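You operate a simulated robot arm through the tools that you are given. There is no shell and no other tool. Be economical: measure what you need, move in short steps, check, and stop when the job is done.

Carry out the task below with a simulated two-armed robot. There is one attempt and no reset: what you move stays moved.

Task
Pick up the small bottle marked "JE-4" from the bench top above the lids drawer with one hand, pass it to the other hand and put it on the mat on the pump unit. Set down upright: small bottle.
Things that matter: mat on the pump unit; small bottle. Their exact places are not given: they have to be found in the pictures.

It is judged by the outcome, as a careful person would: the job done as asked, and still so three seconds after it is handed in. It fails if anything else is knocked over, pushed out of place, dropped, spilled or broken. Lids that push on must go on centred and level and be pressed home; caps that screw on are set level and turned clockwise until they are tight.

Robot
Two 7-joint arms with two-finger parallel grippers on one trunk, on a base that drives. Base frame: it is fixed to the floor where the robot stands at the start and does not move with it; the origin is under the middle of the robot, x ahead of it, y to its left, z up; the surface under the hand at the start is at about z = 75.8. Readings come in cm, rad, newtons and seconds.
The left shoulder is at the start at [8, 13.1, 94.7], the right one opposite. With the tool pointing down near the work surface each hand reaches from about 40 to 86 cm from the robot's upright axis, wherever it stands, measured 20 degrees to its own side. Places, roughly: mat on the pump unit (20x25 cm) [18, -368, 70]. Payload 1.57 kg a hand.
The tool frame of a hand sits at the grasp point between the pads (the TCP): z along the fingers, y along the line on which they close. The tips reach 3 cm beyond it. The gripper opens to 11 cm. The fingers are 2.4 cm wide and 1.2 cm thick; the gripper's body (4.8 by 11.2 cm) begins 7.8 cm behind the TCP.
Orientation is that of the tool frame in the base frame, as a unit quaternion [x, y, z, w]. With the fingers straight down and closing along the base's y, the tool's x points along the base's -x, its y along +y and its z along -z.

Tools
- The arms move only by the tool arm_command. It takes "left_series", "right_series" or both (then of equal length, played together; a hand with none holds still); each is a list of rows, each an object of numbers (a shift or turn left out is 0, a gripper value left out holds the last): "x", "y", "z": the shift along the base's x, y, z in units of 30 mm (1.0 is 30 mm); "wx", "wy", "wz": the turn, a rotation vector about the base's x, y, z in units of 4 degrees (1.0 is 4 degrees). In form: [{"x": .., "y": .., "z": .., "wx": .., "wy": .., "wz": ..}, ...]. A call has 1 to 8 rows; each row shifts and turns the commanded pose from where the row before left it. "left_fingers" and "right_fingers" are, for a hand that has rows, the opening, from 0 (shut) to 1 (fully open), set as the call begins (left out, the last holds). A call with a number of a shift or a turn outside -1 to 1 is refused whole. Each row takes 0.2 s and may step no farther than 5 cm and 0.15 rad from the row before; otherwise, or with a gripper value out of range, the whole call is refused. Where a pose cannot be reached the arm comes as near as it can. A force on the tool above 40 N (or 10 N above the force at the start of the call, whichever is more), or a blocked arm, ends the call early, and 0.2 s more pass. Each finger travels about 10.8 cm/s and halts on what it meets, pressing with about 37 N; the grip force reading is that of the motor and also rises with nothing between the fingers. The clock runs only during rows and for 0.2 s after the last one: add rows that do not move to give the fingers time. The reply holds the time, the measured pose of the TCP, the force on the tool along the base axes, the opening and the grip force, in the units named above and with some noise, with the torque about the TCP (base axes, N m) and any sound that the robot's microphone picked up.
- Cameras (640 x 400 px; columns grow to the right, rows downward): "scene" is now at [-3.95, 0.67, 143.31]; the picture's right is [0.13, -0.99, 0.00], its down [-0.57, -0.07, -0.82] and it looks along [0.81, 0.10, -0.57] (base axes); focal length 265 px, centre (320, 200). "left" rides on the left gripper at [7, -1.6, -14.1] in its tool frame; the picture's right is [0.23, 0.97, 0.00], its down [-0.86, 0.20, -0.48] and it looks along [-0.47, 0.11, 0.88] (tool axes); focal length 222 px, centre (320, 200). "right" rides on the right gripper at [7, 1.6, -14.1] in its tool frame; the picture's right is [-0.23, 0.97, 0.00], its down [-0.86, -0.20, -0.48] and it looks along [-0.47, -0.11, 0.88] (tool axes); focal length 222 px, centre (320, 200).
- snapshot(camera): a new picture of that camera. No time passes.
- base_move(legs): drives the robot by 1 to 6 legs, each [ahead, left, turn to the left] in cm, cm and rad, along the robot's own axes; the way and the turn of a leg run together, so that a leg with both is an arc; at most 150 cm and 3.142 rad a leg. The arms and the cameras ride along, it lands a little off, and it stops where it bumps. It gives what a move gives.
- head_to(pan, tilt): turns the head with the scene camera to pan (to the left, within 1.902 rad either way) and tilt (down, from -0.506 to 1.204), counted from straight ahead of the robot. It gives what a move gives.
- locate(camera, pixels): for up to 12 pixels [column, row] of the newest picture of that camera ("zoom" is the newest enlarged one), the place [x, y, z] in the base frame of the surface seen there, good to about 0.2 cm, but the place of the scene camera against the robot may be out by one fixed shift of up to 2.5 cm in any direction. No time passes.
- close_up(camera, box): a new picture of the part [left, top, right, bottom] of that camera's present view, enlarged. No time passes.
- close_job(): hands the job in; it is judged then, once.

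Go step by step. Measure first, check grasps and placings, and put right what went wrong. The budget is 80 turns and 78 pictures, counting those below and the enlarged ones. Unless the task says otherwise, let go and move clear before handing in, and close with one line.

The tools are called after "Call:" by a JSON object that holds its "name" and its "arguments". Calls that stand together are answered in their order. arm_command: Moves the arms, as the interface text tells. Its arguments: {"type":"object","properties":{"left_series":{"type":"array","items":{"type":"object","properties":{"x":{"type":"number"},"y":{"type":"number"},"z":{"type":"number"},"wx":{"type":"number"},"wy":{"type":"number"},"wz":{"type":"number"}}}},"left_fingers":{"type":"number"},"right_series":{"type":"array","items":{"type":"object","properties":{"x":{"type":"number"},"y":{"type":"number"},"z":{"type":"number"},"wx":{"type":"number"},"wy":{"type":"number"},"wz":{"type":"number"}}}},"right_fingers":{"type":"number"}},"required":[]} The other tools are called the same way: base_move (legs) drives the base; head_to (pan, tilt) turns the head that bears the scene camera; snapshot (camera) takes a picture; locate (camera, pixels) gives the place of the surface under pixels of a picture; close_up (camera, box) takes an enlarged picture of a part of a camera's view; close_job () hands the job in.

At the start:

```text
time: 0.0
left_eef_pos: [51.32, 28.84, 97.98]
left_tool_rot: [0.0, 1.0, -0.001, -0.001]
left_wrist_force: [-0.5, 0.0, 1.6]
left_ft_torque: [0.03, -0.03, 0.0]
left_opening: 11.02
left_finger_force: 0.1
right_eef_pos: [51.02, -21.12, 97.74]
right_tool_rot: [0.0, 1.0, 0.0, 0.001]
right_wrist_force: [-0.6, 0.2, -0.1]
right_ft_torque: [0.03, 0.01, -0.01]
right_opening: 11.0
right_finger_force: 0.1
robot x, y, heading: [0.02, 0.21, -0.002]
head pan, tilt: [0.129, 0.609]
```

scene: 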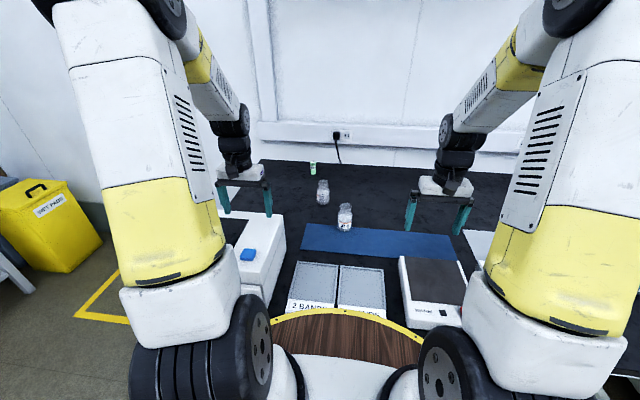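
right: 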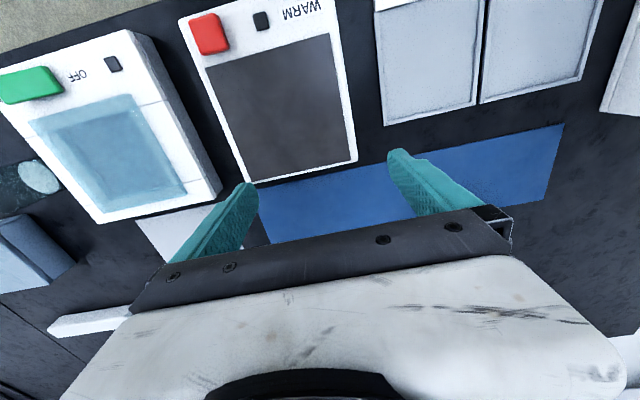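
left: 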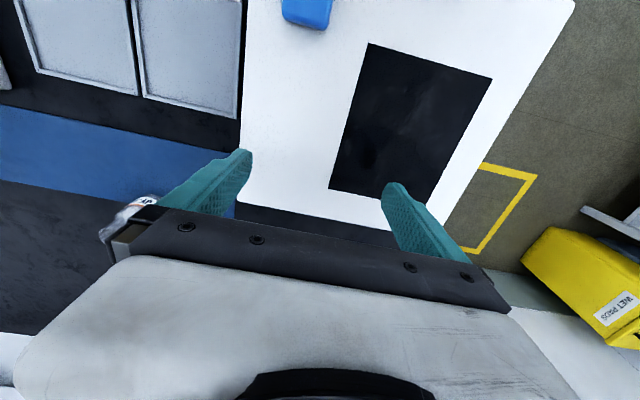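

The scene shows bottles near (345,215), (323,192), and (312,168). I will enlarge that area to read the labels and see the drawers.

Call:
{"name": "close_up", "arguments": {"camera": "scene", "box": [270, 150, 400, 240]}}

Call:
{"name": "close_up", "arguments": {"camera": "scene", "box": [260, 230, 500, 340]}}

```text
4.44 times, centred on (335, 195) of scene
```

zoom: 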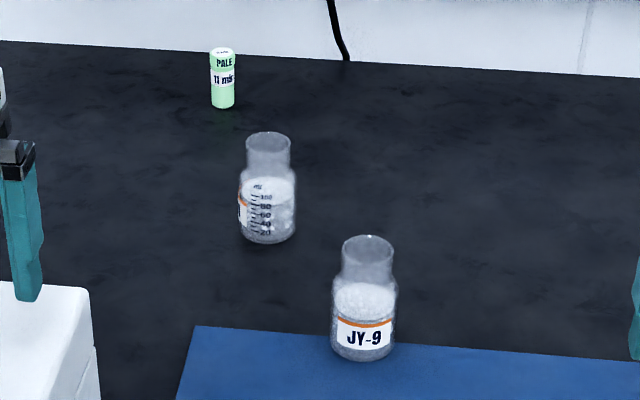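

```text
2.67 times, centred on (380, 285) of scene
```

zoom: 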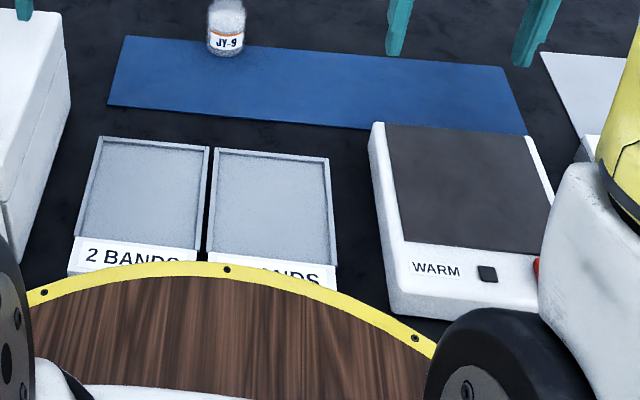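

The nearer bottle reads JY-9, and the farther one has its label turned away to the left. I don't see any drawers yet, so I'll look around.

Call:
{"name": "head_to", "arguments": {"pan": -0.9, "tilt": 0.45}}

Call:
{"name": "snapshot", "arguments": {"camera": "scene"}}

Call:
{"name": "head_to", "arguments": {"pan": -1.8, "tilt": 0.3}}

Call:
{"name": "snapshot", "arguments": {"camera": "scene"}}

Call:
{"name": "head_to", "arguments": {"pan": 1.3, "tilt": 0.4}}

Call:
{"name": "snapshot", "arguments": {"camera": "scene"}}

```text
time: 1.3
left_eef_pos: [51.23, 28.88, 98.01]
left_tool_rot: [0.0, 1.0, 0.0, -0.001]
left_wrist_force: [0.2, -0.1, -0.3]
left_ft_torque: [0.01, 0.02, -0.01]
left_opening: 11.01
left_finger_force: 0.1
right_eef_pos: [50.83, -21.13, 97.75]
right_tool_rot: [0.0, 1.0, 0.0, 0.0]
right_wrist_force: [-0.5, -0.2, -0.3]
right_ft_torque: [0.0, 0.01, -0.03]
right_opening: 10.97
right_finger_force: 0.0
robot x, y, heading: [0.06, -0.32, -0.0]
head pan, tilt: [-0.901, 0.45]
```

```text
72 pictures are left
```

scene: 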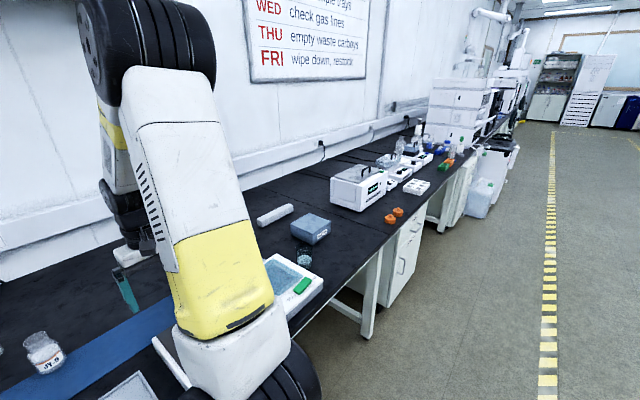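

```text
time: 2.5
left_eef_pos: [51.23, 28.85, 98.0]
left_tool_rot: [0.0, 1.0, 0.0, -0.001]
left_wrist_force: [0.0, 0.0, 0.7]
left_ft_torque: [-0.03, -0.01, 0.03]
left_opening: 11.03
left_finger_force: 0.0
right_eef_pos: [51.08, -21.07, 97.78]
right_tool_rot: [0.0, 1.0, 0.0, 0.0]
right_wrist_force: [0.1, 0.4, -0.5]
right_ft_torque: [0.01, 0.04, 0.02]
right_opening: 11.0
right_finger_force: 0.1
robot x, y, heading: [-0.45, 0.22, -0.001]
head pan, tilt: [-1.799, 0.3]
```

```text
71 pictures are left
```

scene: 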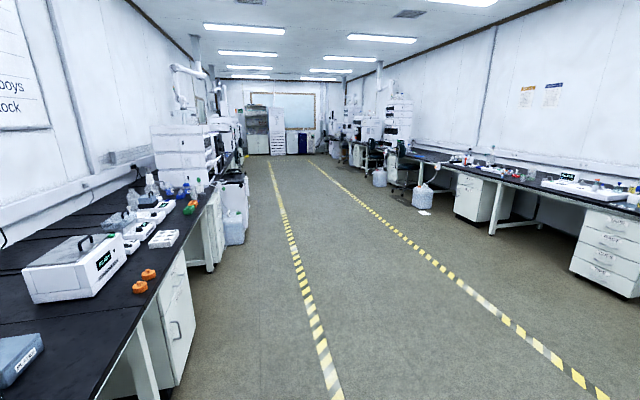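

```text
time: 5.2
left_eef_pos: [51.28, 28.92, 98.06]
left_tool_rot: [0.0, 1.0, 0.001, 0.0]
left_wrist_force: [-0.5, 0.3, -0.1]
left_ft_torque: [-0.01, 0.01, 0.01]
left_opening: 11.01
left_finger_force: 0.1
right_eef_pos: [50.87, -21.02, 97.74]
right_tool_rot: [-0.001, 1.0, 0.0, 0.001]
right_wrist_force: [-0.5, -0.2, 0.6]
right_ft_torque: [-0.01, 0.02, -0.02]
right_opening: 11.01
right_finger_force: 0.1
robot x, y, heading: [0.04, -0.22, -0.003]
head pan, tilt: [1.3, 0.4]
```

```text
70 pictures are left
```

scene: 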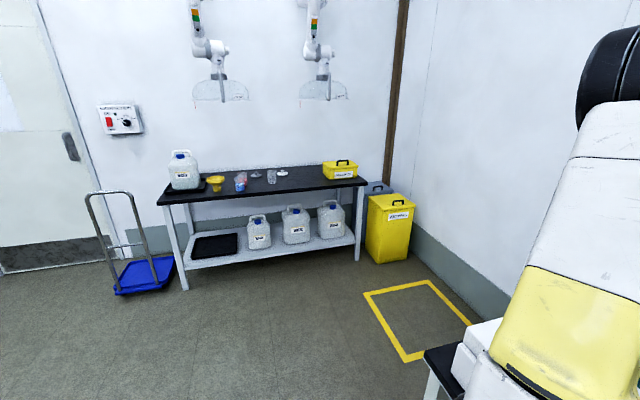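

The room has drawer units on the opposite bench, near (605,245) in the second picture. I'll look there enlarged.

Call:
{"name": "head_to", "arguments": {"pan": -1.9, "tilt": 0.3}}

Call:
{"name": "close_up", "arguments": {"camera": "scene", "box": [380, 110, 640, 290]}}

Call:
{"name": "close_up", "arguments": {"camera": "scene", "box": [480, 130, 640, 260]}}

```text
time: 7.9
left_eef_pos: [51.2, 28.87, 97.98]
left_tool_rot: [0.0, 1.0, 0.001, 0.0]
left_wrist_force: [-0.5, -0.1, 0.4]
left_ft_torque: [0.0, 0.01, 0.05]
left_opening: 11.0
left_finger_force: 0.1
right_eef_pos: [51.01, -21.07, 97.74]
right_tool_rot: [0.001, 1.0, 0.0, 0.0]
right_wrist_force: [-0.5, 0.5, 0.2]
right_ft_torque: [-0.02, 0.03, 0.02]
right_opening: 10.99
right_finger_force: 0.0
robot x, y, heading: [-0.09, 0.25, 0.004]
head pan, tilt: [-1.901, 0.3]
```

```text
2.22 times, centred on (510, 200) of scene
```

zoom: 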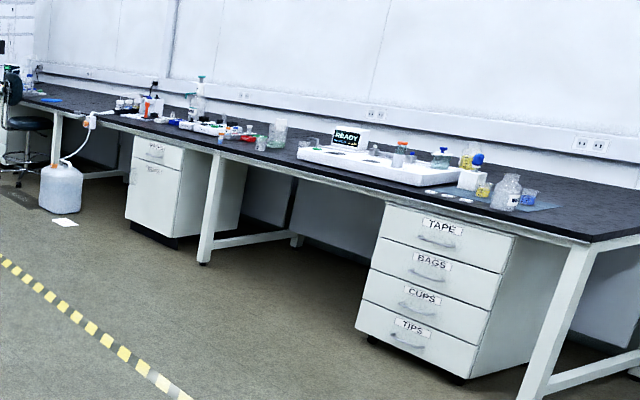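

```text
3.08 times, centred on (560, 195) of scene
```

zoom: 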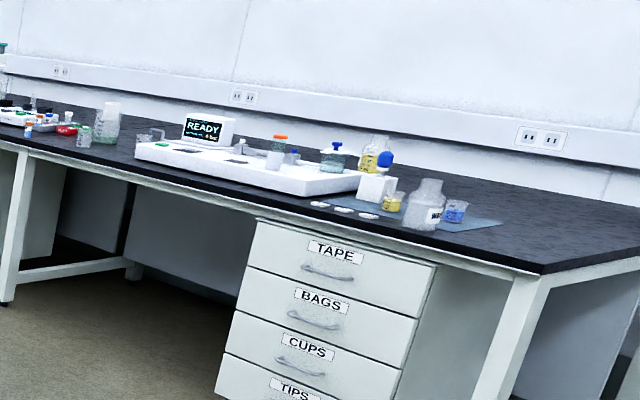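

The near unit reads TAPE/BAGS/CUPS/TIPS. I'll check the two-drawer unit farther along and the near-side cabinets.

Call:
{"name": "close_up", "arguments": {"camera": "scene", "box": [390, 140, 490, 210]}}

Call:
{"name": "head_to", "arguments": {"pan": -1.3, "tilt": 0.3}}

Call:
{"name": "snapshot", "arguments": {"camera": "scene"}}

Call:
{"name": "close_up", "arguments": {"camera": "scene", "box": [180, 110, 440, 280]}}

```text
5.71 times, centred on (440, 175) of scene
```

zoom: 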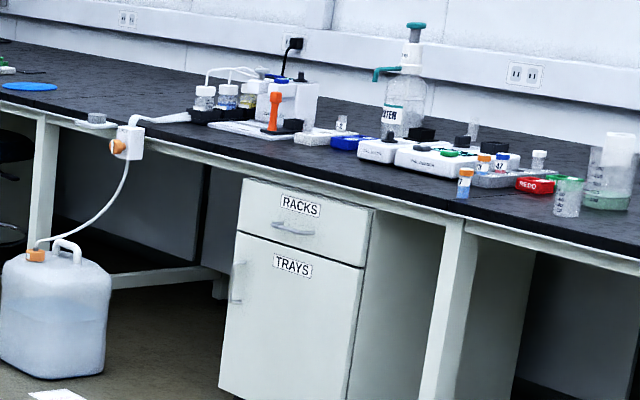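

```text
time: 8.9
left_eef_pos: [51.24, 28.86, 98.01]
left_tool_rot: [-0.001, 1.0, 0.0, 0.0]
left_wrist_force: [0.2, 0.4, 0.7]
left_ft_torque: [-0.03, -0.02, 0.0]
left_opening: 10.99
left_finger_force: 0.1
right_eef_pos: [50.91, -21.03, 97.63]
right_tool_rot: [0.0, 1.0, -0.001, 0.0]
right_wrist_force: [0.3, -0.7, 0.4]
right_ft_torque: [0.0, -0.02, 0.04]
right_opening: 11.01
right_finger_force: 0.0
robot x, y, heading: [-0.02, -0.19, -0.001]
head pan, tilt: [-1.3, 0.3]
```

```text
66 pictures are left
```

scene: 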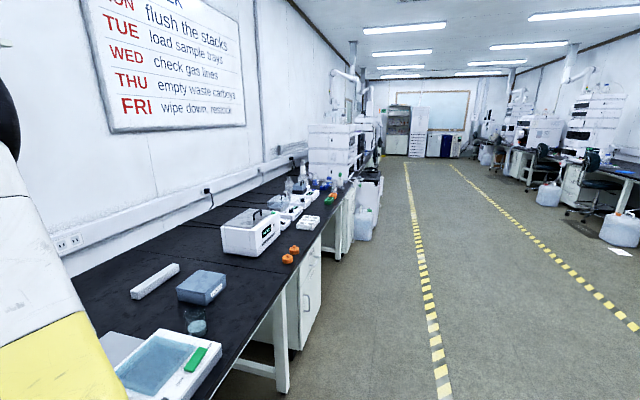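

```text
2.35 times, centred on (310, 195) of scene
```

zoom: 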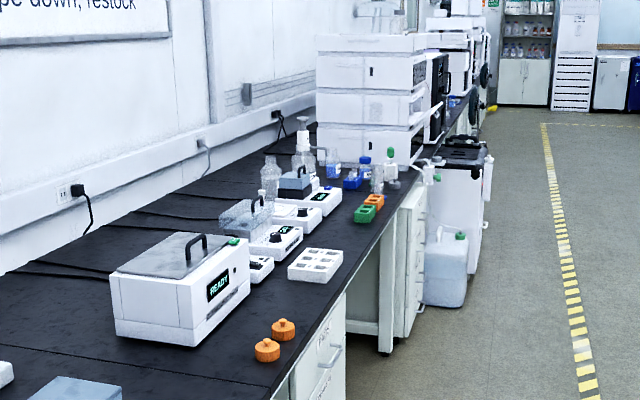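

I need to see drawer fronts. I'll back away into the aisle and drive along it looking at the home bench.

Call:
{"name": "base_move", "arguments": {"legs": [[-90, 0, 0], [0, -130, 0]]}}

Call:
{"name": "head_to", "arguments": {"pan": -0.3, "tilt": 0.5}}

Call:
{"name": "snapshot", "arguments": {"camera": "scene"}}

Call:
{"name": "head_to", "arguments": {"pan": -1.0, "tilt": 0.4}}

Call:
{"name": "snapshot", "arguments": {"camera": "scene"}}

```text
time: 19.6
left_eef_pos: [-37.01, -99.6, 98.07]
left_tool_rot: [0.002, 1.0, 0.0, 0.0]
left_wrist_force: [-0.1, -1.0, -0.3]
left_ft_torque: [0.01, 0.03, 0.01]
left_opening: 11.0
left_finger_force: 0.1
right_eef_pos: [-37.56, -149.68, 97.83]
right_tool_rot: [0.003, 1.0, 0.001, -0.001]
right_wrist_force: [0.3, 0.7, 0.9]
right_ft_torque: [-0.04, 0.03, 0.03]
right_opening: 11.0
right_finger_force: 0.0
robot x, y, heading: [-88.03, -127.91, -0.007]
head pan, tilt: [-1.3, 0.3]
```

```text
time: 20.9
left_eef_pos: [-37.01, -99.66, 97.96]
left_tool_rot: [0.002, 1.0, -0.001, 0.0]
left_wrist_force: [-0.9, 0.2, -0.1]
left_ft_torque: [-0.01, -0.03, 0.02]
left_opening: 10.98
left_finger_force: 0.1
right_eef_pos: [-37.61, -149.51, 97.64]
right_tool_rot: [0.003, 1.0, 0.001, 0.0]
right_wrist_force: [0.0, 0.0, 0.1]
right_ft_torque: [-0.01, -0.01, 0.01]
right_opening: 11.0
right_finger_force: 0.0
robot x, y, heading: [-88.0, -127.97, -0.005]
head pan, tilt: [-0.3, 0.499]
```

```text
64 pictures are left
```

scene: 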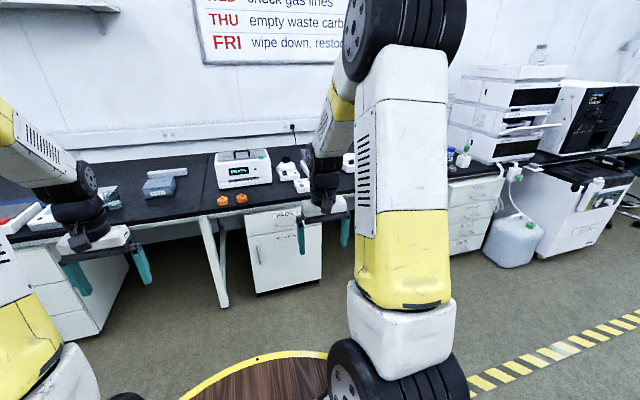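

```text
time: 21.9
left_eef_pos: [-37.05, -99.6, 97.99]
left_tool_rot: [0.003, 1.0, 0.0, 0.0]
left_wrist_force: [0.3, 0.2, -0.4]
left_ft_torque: [-0.03, 0.01, 0.0]
left_opening: 11.01
left_finger_force: 0.1
right_eef_pos: [-37.46, -149.6, 97.72]
right_tool_rot: [0.002, 1.0, 0.0, 0.0]
right_wrist_force: [0.2, 0.7, -1.0]
right_ft_torque: [-0.01, 0.02, -0.01]
right_opening: 11.02
right_finger_force: 0.0
robot x, y, heading: [-88.29, -127.97, -0.007]
head pan, tilt: [-1.0, 0.4]
```

```text
63 pictures are left
```

scene: 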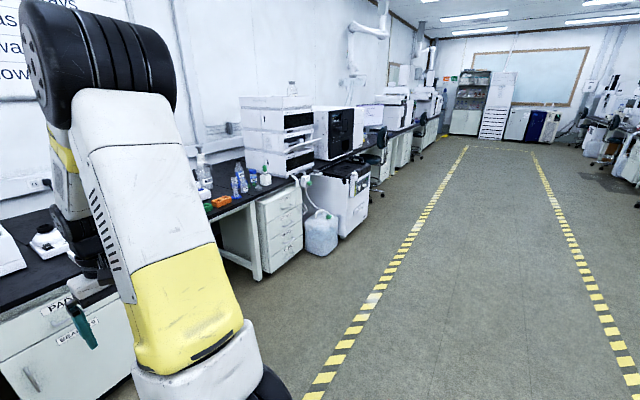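

A drawer unit sits at (280,230) beside a pump unit at (345,195). I'll enlarge both, plus the home-bench drawers to the left.

Call:
{"name": "close_up", "arguments": {"camera": "scene", "box": [190, 140, 390, 270]}}

Call:
{"name": "head_to", "arguments": {"pan": 0.5, "tilt": 0.55}}

Call:
{"name": "snapshot", "arguments": {"camera": "scene"}}

```text
3.08 times, centred on (290, 205) of scene
```

zoom: 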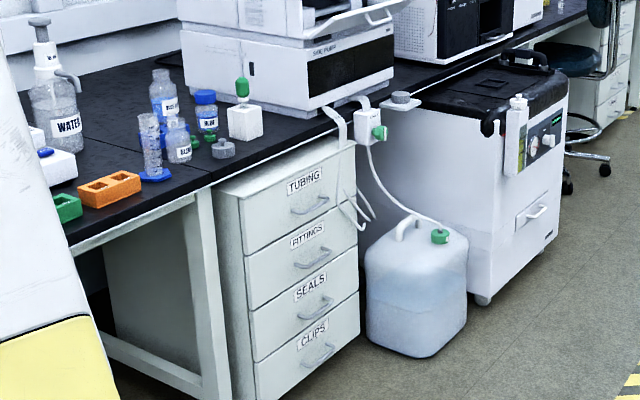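

```text
time: 23.5
left_eef_pos: [-37.06, -99.67, 98.05]
left_tool_rot: [0.002, 1.0, -0.001, 0.0]
left_wrist_force: [0.0, -0.3, 0.1]
left_ft_torque: [0.03, 0.03, 0.02]
left_opening: 11.0
left_finger_force: 0.1
right_eef_pos: [-37.58, -149.61, 97.74]
right_tool_rot: [0.003, 1.0, 0.001, 0.0]
right_wrist_force: [-0.1, 0.5, -0.4]
right_ft_torque: [-0.02, 0.03, 0.03]
right_opening: 10.98
right_finger_force: 0.1
robot x, y, heading: [-88.58, -128.42, -0.006]
head pan, tilt: [0.499, 0.55]
```

```text
61 pictures are left
```

scene: 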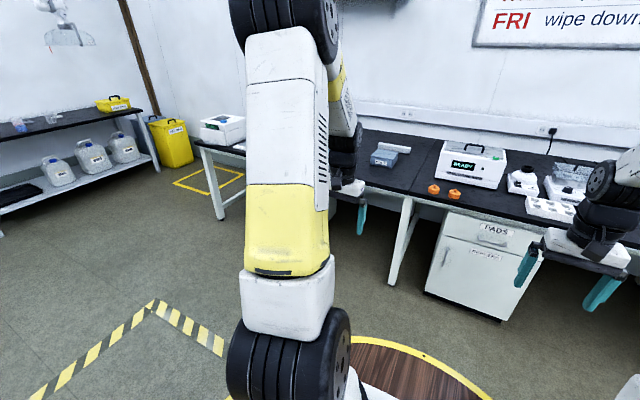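

The home-bench drawer unit is hidden behind the left arm. I'll shift left to see it and locate the pump unit later.

Call:
{"name": "base_move", "arguments": {"legs": [[0, 80, 0]]}}

Call:
{"name": "head_to", "arguments": {"pan": 0.0, "tilt": 0.55}}

Call:
{"name": "snapshot", "arguments": {"camera": "scene"}}

```text
time: 27.7
left_eef_pos: [-36.67, -22.05, 98.16]
left_tool_rot: [0.002, 1.0, 0.0, 0.001]
left_wrist_force: [0.0, 0.2, -0.6]
left_ft_torque: [0.0, -0.02, -0.03]
left_opening: 10.98
left_finger_force: 0.0
right_eef_pos: [-37.18, -72.01, 97.74]
right_tool_rot: [0.003, 1.0, 0.0, 0.0]
right_wrist_force: [0.2, -0.3, -0.6]
right_ft_torque: [0.01, 0.04, -0.04]
right_opening: 11.02
right_finger_force: 0.1
robot x, y, heading: [-88.13, -50.76, -0.003]
head pan, tilt: [0.499, 0.55]
```

```text
time: 28.6
left_eef_pos: [-36.71, -22.16, 97.97]
left_tool_rot: [0.002, 1.0, 0.001, 0.0]
left_wrist_force: [0.2, -0.7, -0.2]
left_ft_torque: [0.01, 0.01, -0.02]
left_opening: 11.01
left_finger_force: 0.1
right_eef_pos: [-37.19, -72.02, 97.82]
right_tool_rot: [0.001, 1.0, 0.0, 0.0]
right_wrist_force: [0.4, 0.9, 0.3]
right_ft_torque: [-0.03, -0.01, 0.0]
right_opening: 11.02
right_finger_force: 0.1
robot x, y, heading: [-87.9, -50.85, -0.002]
head pan, tilt: [0.0, 0.55]
```

```text
60 pictures are left
```

scene: 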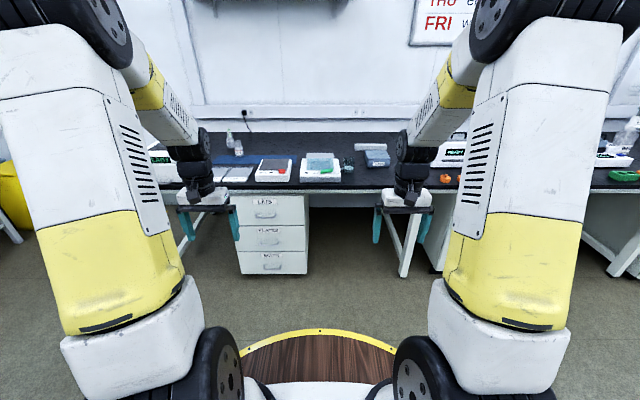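

Call:
{"name": "close_up", "arguments": {"camera": "scene", "box": [205, 120, 345, 280]}}

Call:
{"name": "locate", "arguments": {"camera": "scene", "pixels": [[265, 201], [240, 148], [230, 138], [240, 215], [305, 215]]}}

```text
2.50 times, centred on (275, 200) of scene
```

zoom: 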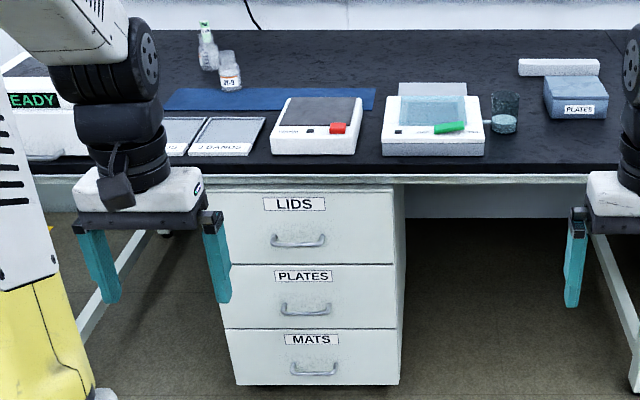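

```text
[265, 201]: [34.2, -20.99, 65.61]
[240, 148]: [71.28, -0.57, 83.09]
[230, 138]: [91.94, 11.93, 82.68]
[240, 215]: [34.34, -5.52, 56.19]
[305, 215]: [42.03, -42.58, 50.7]
```

LIDS is the top drawer under this bench, with JY-9 and an unread bottle above it. I'll shift left to read the second bottle's label.

Call:
{"name": "base_move", "arguments": {"legs": [[0, 125, 0]]}}

Call:
{"name": "head_to", "arguments": {"pan": -0.35, "tilt": 0.5}}

Call:
{"name": "snapshot", "arguments": {"camera": "scene"}}

```text
time: 35.0
left_eef_pos: [-36.21, 103.73, 98.06]
left_tool_rot: [0.001, 1.0, -0.001, 0.0]
left_wrist_force: [-0.8, -0.1, 0.1]
left_ft_torque: [-0.03, -0.01, -0.06]
left_opening: 11.01
left_finger_force: 0.0
right_eef_pos: [-36.7, 53.85, 97.71]
right_tool_rot: [0.002, 1.0, 0.0, 0.0]
right_wrist_force: [0.0, -0.8, -0.2]
right_ft_torque: [-0.01, 0.02, 0.0]
right_opening: 11.02
right_finger_force: 0.0
robot x, y, heading: [-87.35, 75.2, -0.004]
head pan, tilt: [0.0, 0.55]
```

```text
time: 35.8
left_eef_pos: [-36.26, 103.72, 98.08]
left_tool_rot: [0.002, 1.0, 0.0, 0.0]
left_wrist_force: [0.5, -0.7, 0.8]
left_ft_torque: [0.01, 0.02, 0.02]
left_opening: 11.02
left_finger_force: 0.1
right_eef_pos: [-36.71, 53.74, 97.78]
right_tool_rot: [0.002, 1.0, 0.0, 0.0]
right_wrist_force: [-0.4, 0.2, 0.0]
right_ft_torque: [0.01, -0.01, 0.0]
right_opening: 10.99
right_finger_force: 0.0
robot x, y, heading: [-87.58, 75.5, -0.003]
head pan, tilt: [-0.351, 0.499]
```

```text
58 pictures are left
```

scene: 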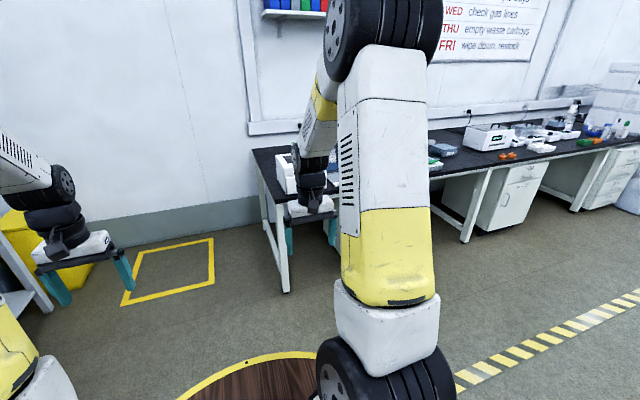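

The right arm blocks the view, so I'll turn the base right to see the bottle between the arms.

Call:
{"name": "base_move", "arguments": {"legs": [[0, 0, -0.38]]}}

Call:
{"name": "head_to", "arguments": {"pan": 0.0, "tilt": 0.4}}

Call:
{"name": "close_up", "arguments": {"camera": "scene", "box": [240, 110, 400, 210]}}

```text
time: 37.3
left_eef_pos: [-29.18, 82.91, 98.0]
left_tool_rot: [0.189, 0.982, 0.0, 0.0]
left_wrist_force: [0.2, -0.8, 0.3]
left_ft_torque: [0.0, -0.02, 0.0]
left_opening: 10.99
left_finger_force: 0.0
right_eef_pos: [-48.07, 36.67, 97.69]
right_tool_rot: [0.189, 0.982, -0.001, 0.0]
right_wrist_force: [-0.5, 0.6, -0.2]
right_ft_torque: [-0.04, -0.02, -0.03]
right_opening: 10.99
right_finger_force: 0.1
robot x, y, heading: [-87.75, 75.18, -0.376]
head pan, tilt: [-0.351, 0.499]
```

```text
time: 38.2
left_eef_pos: [-29.34, 82.79, 97.97]
left_tool_rot: [0.189, 0.982, 0.0, -0.001]
left_wrist_force: [0.3, 0.2, -0.6]
left_ft_torque: [0.03, 0.04, -0.01]
left_opening: 10.98
left_finger_force: 0.0
right_eef_pos: [-48.09, 36.44, 97.75]
right_tool_rot: [0.188, 0.982, 0.001, 0.0]
right_wrist_force: [0.7, -0.9, -0.4]
right_ft_torque: [0.01, 0.02, 0.01]
right_opening: 11.03
right_finger_force: 0.1
robot x, y, heading: [-87.24, 75.21, -0.375]
head pan, tilt: [0.0, 0.4]
```

```text
4.00 times, centred on (320, 160) of scene
```

zoom: 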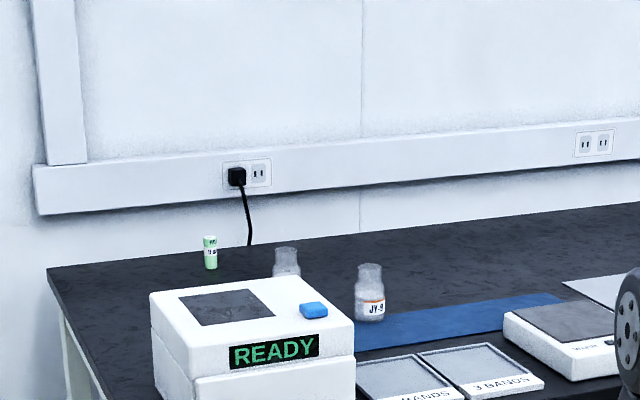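

The white device hides the bottle from here. I'll move closer and farther left so the line of sight passes over it.

Call:
{"name": "base_move", "arguments": {"legs": [[46, 40, 0], [0, 0, -0.25]]}}

Call:
{"name": "head_to", "arguments": {"pan": 0.0, "tilt": 0.5}}

Call:
{"name": "snapshot", "arguments": {"camera": "scene"}}

Call:
{"name": "close_up", "arguments": {"camera": "scene", "box": [240, 130, 400, 230]}}

```text
time: 42.5
left_eef_pos: [28.73, 87.64, 98.13]
left_tool_rot: [0.313, 0.95, 0.0, 0.0]
left_wrist_force: [-0.1, 0.3, -1.0]
left_ft_torque: [-0.01, -0.03, -0.01]
left_opening: 10.99
left_finger_force: 0.0
right_eef_pos: [-1.27, 47.61, 97.75]
right_tool_rot: [0.312, 0.95, 0.0, 0.0]
right_wrist_force: [0.0, -0.1, -0.5]
right_ft_torque: [0.0, -0.02, -0.01]
right_opening: 10.99
right_finger_force: 0.1
robot x, y, heading: [-29.61, 94.66, -0.635]
head pan, tilt: [0.0, 0.4]
```

```text
time: 43.1
left_eef_pos: [28.74, 87.61, 98.11]
left_tool_rot: [0.312, 0.95, 0.0, 0.001]
left_wrist_force: [1.1, 0.1, 0.5]
left_ft_torque: [0.0, 0.01, 0.0]
left_opening: 10.98
left_finger_force: 0.1
right_eef_pos: [-1.39, 47.58, 97.66]
right_tool_rot: [0.312, 0.95, -0.001, 0.0]
right_wrist_force: [-0.4, 0.0, -0.9]
right_ft_torque: [-0.01, -0.02, 0.0]
right_opening: 11.0
right_finger_force: 0.0
robot x, y, heading: [-29.28, 94.85, -0.635]
head pan, tilt: [0.0, 0.499]
```

```text
56 pictures are left
```

scene: 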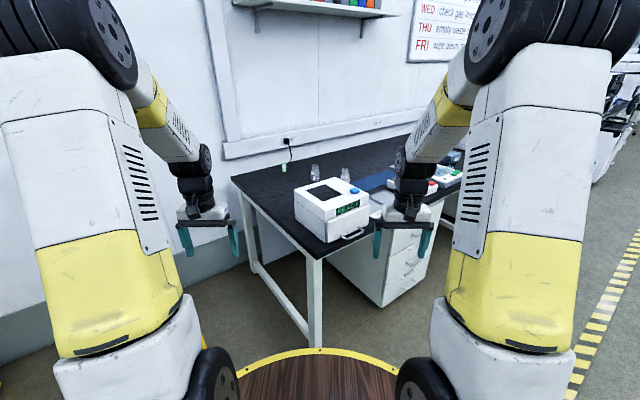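

```text
4.00 times, centred on (320, 180) of scene
```

zoom: 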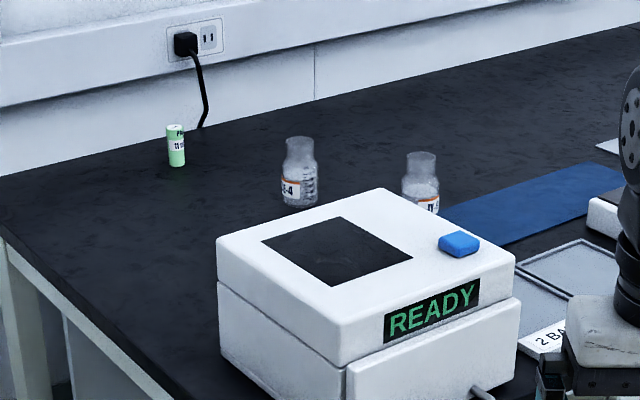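

The far bottle reads "…E-4" at zoom (292,188), so it is the target. I'll measure it here, then drive back home.

Call:
{"name": "close_up", "arguments": {"camera": "scene", "box": [300, 155, 332, 190]}}

Call:
{"name": "locate", "arguments": {"camera": "scene", "pixels": [[314, 179], [340, 186], [315, 172], [296, 195], [330, 214], [448, 170]]}}

```text
11.43 times, centred on (316, 172) of scene
```

zoom: 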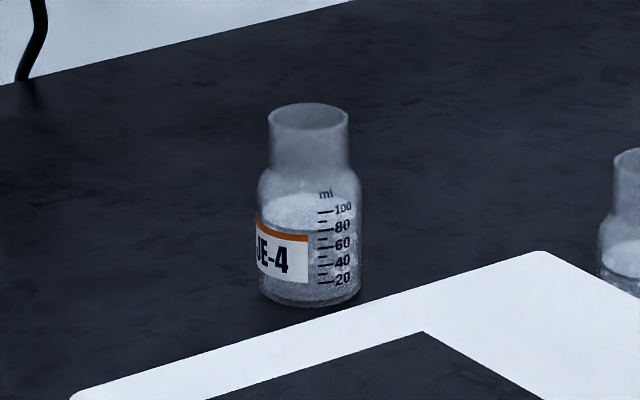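

```text
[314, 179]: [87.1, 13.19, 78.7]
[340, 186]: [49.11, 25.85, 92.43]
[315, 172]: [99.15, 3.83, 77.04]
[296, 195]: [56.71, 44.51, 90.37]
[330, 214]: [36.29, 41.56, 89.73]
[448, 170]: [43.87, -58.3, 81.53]
```

The bottle clearly reads JE-4 and stands near (88,12). It is open, so it must stay upright. Before choosing a standing place I'll check how far my tray sticks out and where the bench front edge is.

Call:
{"name": "locate", "arguments": {"camera": "scene", "pixels": [[320, 349], [320, 375], [232, 182], [310, 262], [306, 254], [240, 200], [285, 168]]}}

Call:
{"name": "locate", "arguments": {"camera": "zoom", "pixels": [[308, 108], [308, 295], [265, 220], [355, 220], [272, 125], [346, 125], [280, 265], [308, 302], [310, 210]]}}

```text
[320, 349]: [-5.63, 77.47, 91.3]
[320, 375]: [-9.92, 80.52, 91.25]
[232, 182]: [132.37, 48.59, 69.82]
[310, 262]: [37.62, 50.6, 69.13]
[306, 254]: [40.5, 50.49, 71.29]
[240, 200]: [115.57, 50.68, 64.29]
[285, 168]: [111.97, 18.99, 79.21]
```

```text
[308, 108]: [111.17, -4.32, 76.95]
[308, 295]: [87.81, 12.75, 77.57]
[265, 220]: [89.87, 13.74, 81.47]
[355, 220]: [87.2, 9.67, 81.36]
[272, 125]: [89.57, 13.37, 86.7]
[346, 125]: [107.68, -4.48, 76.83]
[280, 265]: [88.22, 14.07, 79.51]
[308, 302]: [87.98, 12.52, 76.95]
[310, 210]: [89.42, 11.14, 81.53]
```

The tray sticks out about 29 cm and the bench front edge is near x=37. I'll return to about x=6, y=-3, which keeps the bottle within the left arm's reach.

Call:
{"name": "base_move", "arguments": {"legs": [[-30, 0, 0], [0, 0, 0.635], [0, -116, 0], [60, 0, 0]]}}

Call:
{"name": "head_to", "arguments": {"pan": 0.1, "tilt": 0.6}}

Call:
{"name": "snapshot", "arguments": {"camera": "scene"}}

```text
time: 55.1
left_eef_pos: [52.53, 22.79, 97.96]
left_tool_rot: [0.013, 1.0, 0.0, 0.0]
left_wrist_force: [-1.0, -0.1, 0.1]
left_ft_torque: [0.01, -0.01, 0.0]
left_opening: 11.03
left_finger_force: 0.0
right_eef_pos: [50.82, -27.22, 97.54]
right_tool_rot: [0.013, 1.0, 0.0, 0.0]
right_wrist_force: [0.1, -0.6, -0.2]
right_ft_torque: [-0.02, 0.03, -0.03]
right_opening: 10.99
right_finger_force: 0.0
robot x, y, heading: [0.41, -4.56, -0.025]
head pan, tilt: [0.0, 0.499]
stopped in leg 4: the robot was blocked; the commanded pose is now the measured one
```

```text
time: 55.8
left_eef_pos: [52.37, 22.63, 97.95]
left_tool_rot: [0.013, 1.0, 0.0, 0.0]
left_wrist_force: [-1.0, 0.7, -0.3]
left_ft_torque: [0.02, -0.01, 0.01]
left_opening: 11.0
left_finger_force: 0.0
right_eef_pos: [50.8, -27.11, 97.62]
right_tool_rot: [0.013, 1.0, 0.0, -0.001]
right_wrist_force: [0.2, -0.1, 0.1]
right_ft_torque: [-0.01, -0.01, -0.03]
right_opening: 10.98
right_finger_force: 0.0
robot x, y, heading: [0.21, -4.85, -0.023]
head pan, tilt: [0.099, 0.6]
```

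```text
53 pictures are left
```

scene: 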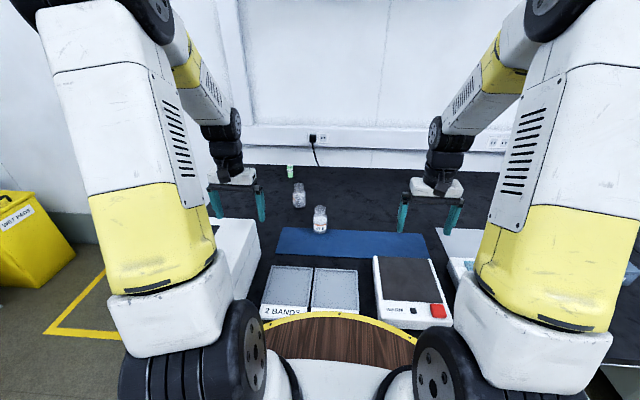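

The base is blocked at x≈0.4, its natural stop, and nothing looks disturbed. I'll measure the bottles from here.

Call:
{"name": "close_up", "arguments": {"camera": "scene", "box": [265, 160, 365, 240]}}

Call:
{"name": "locate", "arguments": {"camera": "scene", "pixels": [[299, 207], [299, 200], [320, 231], [320, 224], [288, 177], [291, 168]]}}

```text
5.00 times, centred on (315, 200) of scene
```

zoom: 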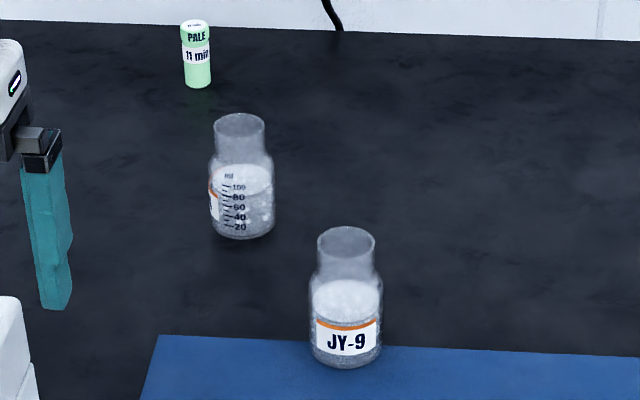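

```text
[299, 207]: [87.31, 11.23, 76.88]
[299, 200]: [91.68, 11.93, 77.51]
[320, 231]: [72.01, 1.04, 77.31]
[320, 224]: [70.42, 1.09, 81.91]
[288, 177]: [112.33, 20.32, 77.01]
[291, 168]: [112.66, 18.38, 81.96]
```

JE-4's front edge is near (87.3,11.2) and its centre near (89.5,11.6). That is too far for a tool-down grasp, so the left hand will tilt forward and take the body from the front. I'll tilt it up high in steps.

Call:
{"name": "arm_command", "arguments": {"left_series": [{"x": 0.4, "y": -0.25, "z": 0.3, "wy": -1}, {"x": 0.5, "y": -0.25, "z": 0.3, "wy": -1}, {"x": 0.55, "y": -0.25, "wy": -1}, {"x": 0.55, "y": -0.25, "wy": -1}, {"x": 0.55, "y": -0.25, "wy": -1}, {"x": 0.55, "y": -0.25, "wy": -1}, {"x": 0.55, "y": -0.25, "wy": -1}], "left_fingers": 1}}

Call:
{"name": "arm_command", "arguments": {"left_series": [{"x": 0.55, "y": -0.25, "wy": -1}, {"x": 0.55, "y": -0.25, "wy": -1}, {"x": 0.55, "y": -0.25, "wy": -1}, {"x": 0.55, "y": -0.25, "wy": -1}, {"x": 0.55, "y": -0.25, "wy": -1}, {"x": 0.55, "y": -0.25, "wy": -1}, {"x": 0.55, "y": -0.25, "wy": -1}, {}]}}

Call:
{"name": "snapshot", "arguments": {"camera": "left"}}

Call:
{"name": "snapshot", "arguments": {"camera": "scene"}}

```text
time: 57.4
left_eef_pos: [63.26, 17.58, 99.91]
left_tool_rot: [0.012, 0.97, 0.004, 0.242]
left_wrist_force: [-0.1, 0.2, -0.4]
left_ft_torque: [-0.01, 0.02, 0.0]
left_opening: 11.0
left_finger_force: 0.0
right_eef_pos: [50.88, -27.15, 97.52]
right_tool_rot: [0.013, 1.0, 0.001, -0.001]
right_wrist_force: [-0.5, 0.1, 0.0]
right_ft_torque: [-0.03, -0.01, -0.04]
right_opening: 11.01
right_finger_force: 0.1
robot x, y, heading: [0.5, -4.9, -0.026]
head pan, tilt: [0.099, 0.6]
```

```text
time: 59.2
left_eef_pos: [74.86, 12.04, 99.79]
left_tool_rot: [0.012, 0.883, 0.006, 0.47]
left_wrist_force: [-0.1, -0.7, -0.3]
left_ft_torque: [-0.02, 0.04, 0.03]
left_opening: 11.0
left_finger_force: 0.0
right_eef_pos: [50.85, -27.23, 97.69]
right_tool_rot: [0.013, 1.0, 0.0, -0.001]
right_wrist_force: [0.3, 0.1, -0.3]
right_ft_torque: [0.03, -0.01, 0.03]
right_opening: 11.01
right_finger_force: 0.0
robot x, y, heading: [0.46, -4.85, -0.029]
head pan, tilt: [0.099, 0.6]
```

```text
51 pictures are left
```

left: 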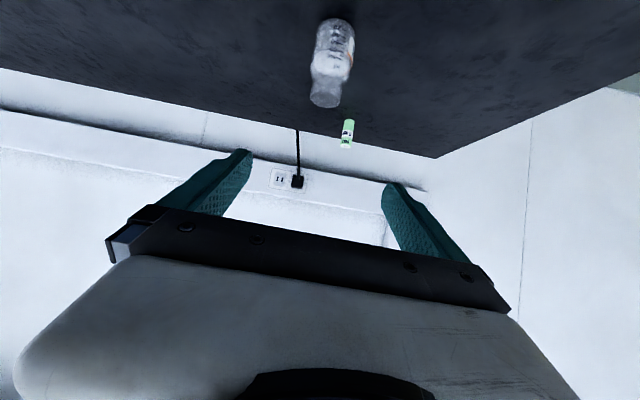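

```text
50 pictures are left
```

scene: 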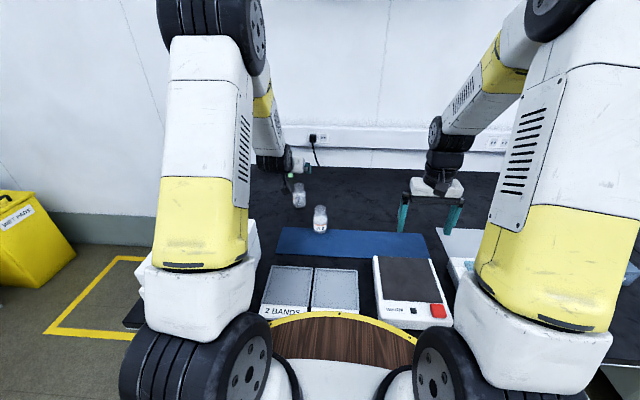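

The left camera sees JE-4 (upside down) from (335,20) to (325,105). I'll locate its edges for an accurate centre.

Call:
{"name": "close_up", "arguments": {"camera": "left", "box": [280, 0, 400, 150]}}

Call:
{"name": "locate", "arguments": {"camera": "left", "pixels": [[335, 19], [333, 40], [330, 70], [316, 50], [352, 40], [314, 90], [337, 92], [325, 105], [270, 30], [347, 135]]}}

```text
2.67 times, centred on (340, 75) of left
```

zoom: 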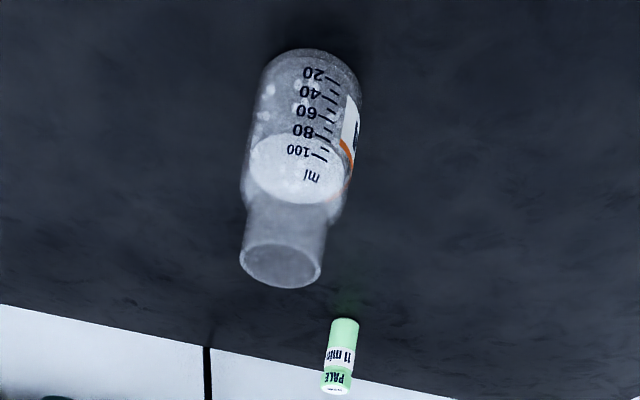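

```text
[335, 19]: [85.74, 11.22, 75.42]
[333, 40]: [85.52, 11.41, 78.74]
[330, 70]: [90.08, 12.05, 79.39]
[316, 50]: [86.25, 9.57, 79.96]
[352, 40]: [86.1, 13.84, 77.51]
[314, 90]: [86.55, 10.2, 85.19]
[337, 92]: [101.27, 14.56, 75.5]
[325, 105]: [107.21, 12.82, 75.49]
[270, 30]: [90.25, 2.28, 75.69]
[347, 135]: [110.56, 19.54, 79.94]
```

The hand camera puts JE-4's centre at about (88.1,11.7), base z≈75.6, radius ≈2.6. I'll go to a pre-grasp pose 10 cm back along the tool axis.

Call:
{"name": "arm_command", "arguments": {"left_series": [{"x": 0.33, "y": -0.02, "z": -0.93}, {"x": 0.33, "y": -0.02, "z": -0.93}, {"x": 0.33, "y": -0.02, "z": -0.93}, {"x": 0.33, "y": -0.02, "z": -0.93}, {"x": 0.33, "y": -0.02, "z": -0.93}, {}], "left_fingers": 1}}

Call:
{"name": "snapshot", "arguments": {"camera": "left"}}

Call:
{"name": "close_up", "arguments": {"camera": "scene", "box": [240, 140, 360, 240]}}

Call:
{"name": "locate", "arguments": {"camera": "left", "pixels": [[330, 40], [320, 60], [345, 60], [310, 80], [330, 100], [360, 70]]}}

```text
time: 60.6
left_eef_pos: [79.79, 12.03, 85.88]
left_tool_rot: [0.012, 0.883, 0.006, 0.469]
left_wrist_force: [-0.4, 0.4, -0.6]
left_ft_torque: [0.01, -0.01, 0.0]
left_opening: 11.0
left_finger_force: 0.0
right_eef_pos: [50.81, -27.31, 97.7]
right_tool_rot: [0.014, 1.0, 0.0, -0.001]
right_wrist_force: [-0.2, 0.1, 0.1]
right_ft_torque: [-0.02, -0.03, 0.01]
right_opening: 11.04
right_finger_force: 0.0
robot x, y, heading: [0.29, -4.85, -0.025]
head pan, tilt: [0.099, 0.6]
```

```text
48 pictures are left
```

left: 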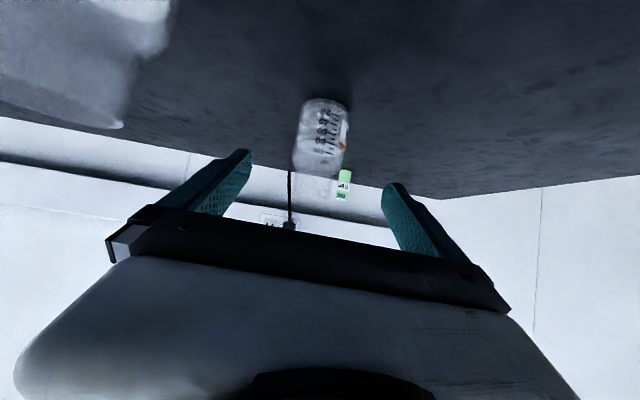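

```text
4.00 times, centred on (300, 190) of scene
```

zoom: 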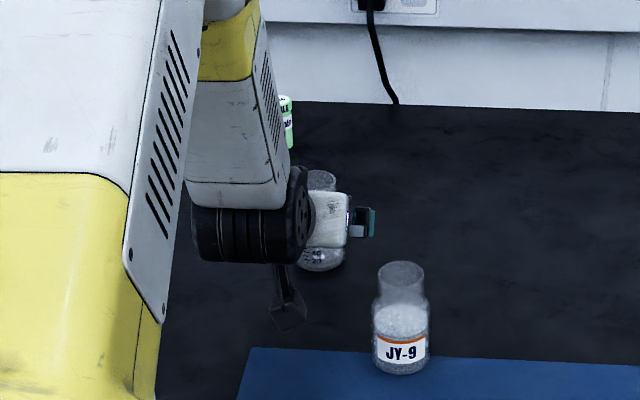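

```text
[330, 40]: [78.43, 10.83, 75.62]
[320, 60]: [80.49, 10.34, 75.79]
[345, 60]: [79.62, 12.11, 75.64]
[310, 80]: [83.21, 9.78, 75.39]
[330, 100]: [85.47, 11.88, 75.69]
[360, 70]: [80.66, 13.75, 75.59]
```

The hand is lined up: bottle between the fingers, with the camera bracket (zoom 285,310) clear of JY-9 and the bench. I'll advance along the tool axis.

Call:
{"name": "arm_command", "arguments": {"left_series": [{"x": 0.46, "y": -0.03, "z": -0.31}, {"x": 0.46, "y": -0.03, "z": -0.31}, {"x": 0.46, "y": -0.03, "z": -0.31}, {"x": 0.46, "y": -0.02, "z": -0.31}, {"x": 0.46, "z": -0.31}, {"x": 0.46, "z": -0.31}, {}], "left_fingers": 1}}

Call:
{"name": "snapshot", "arguments": {"camera": "left"}}

Call:
{"name": "close_up", "arguments": {"camera": "scene", "box": [240, 140, 360, 240]}}

```text
time: 62.2
left_eef_pos: [88.24, 11.42, 80.16]
left_tool_rot: [0.013, 0.884, 0.005, 0.468]
left_wrist_force: [-1.3, -0.5, 0.3]
left_ft_torque: [0.0, -0.01, 0.04]
left_opening: 10.99
left_finger_force: 0.1
right_eef_pos: [50.77, -27.17, 97.55]
right_tool_rot: [0.013, 1.0, 0.0, -0.001]
right_wrist_force: [0.1, 0.2, 0.6]
right_ft_torque: [0.02, 0.05, 0.0]
right_opening: 11.0
right_finger_force: 0.0
robot x, y, heading: [0.13, -4.9, -0.029]
head pan, tilt: [0.099, 0.6]
```

```text
46 pictures are left
```

left: 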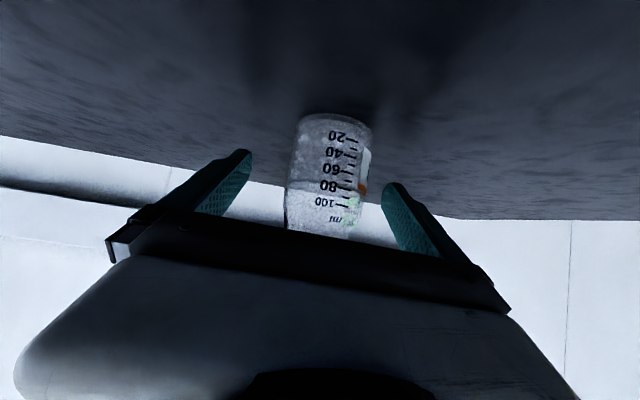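

```text
4.00 times, centred on (300, 190) of scene
```

zoom: 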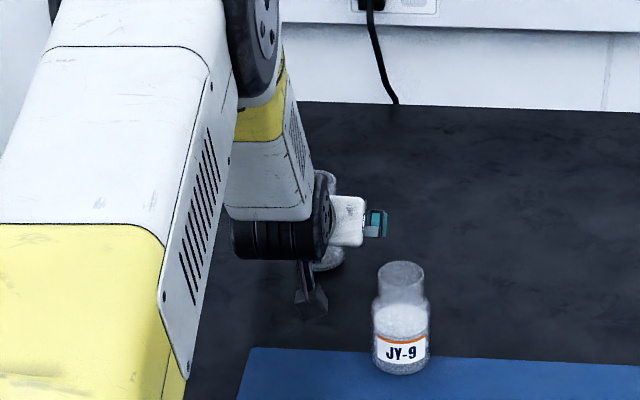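

The bottle sits between the fingers, slightly to +y (centre 328 vs 318). I'll shift 0.3 cm and close.

Call:
{"name": "arm_command", "arguments": {"left_series": [{"y": 0.1}, {}], "left_fingers": 1}}

Call:
{"name": "arm_command", "arguments": {"left_series": [{}, {}, {}, {}], "left_fingers": 0}}

Call:
{"name": "snapshot", "arguments": {"camera": "left"}}

```text
time: 62.8
left_eef_pos: [88.13, 11.8, 80.19]
left_tool_rot: [0.012, 0.883, 0.006, 0.469]
left_wrist_force: [-0.3, -0.4, -0.8]
left_ft_torque: [-0.01, 0.03, -0.02]
left_opening: 11.0
left_finger_force: 0.0
right_eef_pos: [50.89, -27.11, 97.64]
right_tool_rot: [0.012, 1.0, 0.0, -0.001]
right_wrist_force: [0.5, 0.5, -1.0]
right_ft_torque: [0.02, 0.02, -0.01]
right_opening: 11.0
right_finger_force: 0.0
robot x, y, heading: [0.45, -4.71, -0.024]
head pan, tilt: [0.099, 0.6]
```

```text
time: 63.8
left_eef_pos: [88.04, 11.87, 80.34]
left_tool_rot: [0.011, 0.883, 0.007, 0.47]
left_wrist_force: [-0.1, -1.4, 1.4]
left_ft_torque: [-0.13, 0.07, -0.04]
left_opening: 5.55
left_finger_force: 36.5
right_eef_pos: [50.83, -27.17, 97.67]
right_tool_rot: [0.013, 1.0, 0.001, -0.002]
right_wrist_force: [-0.1, 0.2, -0.1]
right_ft_torque: [-0.01, 0.01, -0.02]
right_opening: 11.0
right_finger_force: 0.0
robot x, y, heading: [0.86, -5.27, -0.021]
head pan, tilt: [0.099, 0.6]
```

```text
44 pictures are left
```

left: 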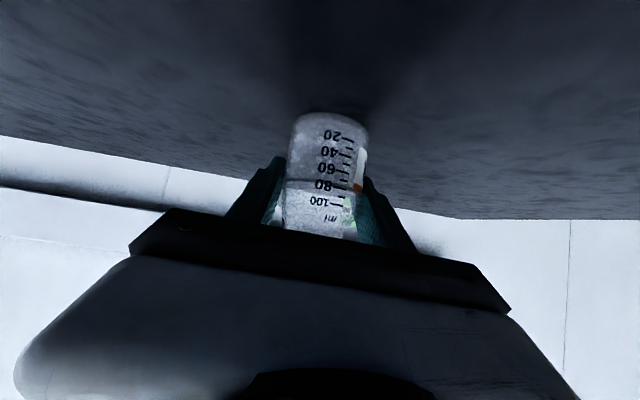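

Grip is firm at 5.55 cm and 36.5 N. I'll lift straight up.

Call:
{"name": "arm_command", "arguments": {"left_series": [{"z": 0.3}, {"z": 0.7}, {"z": 0.9}, {"z": 0.9}, {"z": 0.9}, {"z": 0.9}, {"z": 0.5}, {}], "left_fingers": 0}}

Call:
{"name": "snapshot", "arguments": {"camera": "left"}}

```text
time: 65.6
left_eef_pos: [87.84, 11.97, 95.59]
left_tool_rot: [0.012, 0.883, 0.006, 0.469]
left_wrist_force: [0.8, -0.7, -2.0]
left_ft_torque: [0.0, 0.01, 0.02]
left_opening: 5.54
left_finger_force: 37.2
right_eef_pos: [50.93, -27.32, 97.57]
right_tool_rot: [0.013, 1.0, -0.001, -0.001]
right_wrist_force: [-0.4, -0.7, 0.2]
right_ft_torque: [0.01, 0.03, 0.01]
right_opening: 10.98
right_finger_force: 0.1
robot x, y, heading: [0.54, -4.65, -0.027]
head pan, tilt: [0.099, 0.6]
```

```text
43 pictures are left
```

left: 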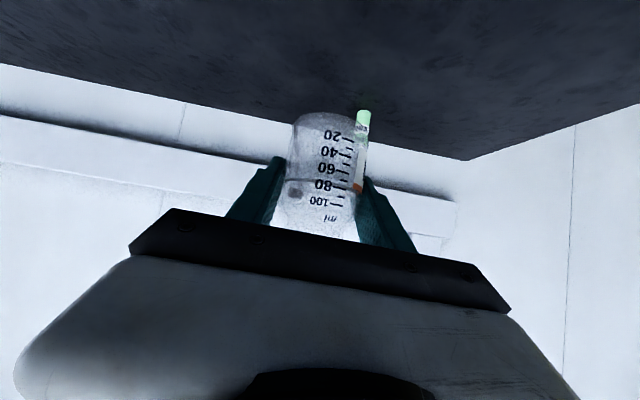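

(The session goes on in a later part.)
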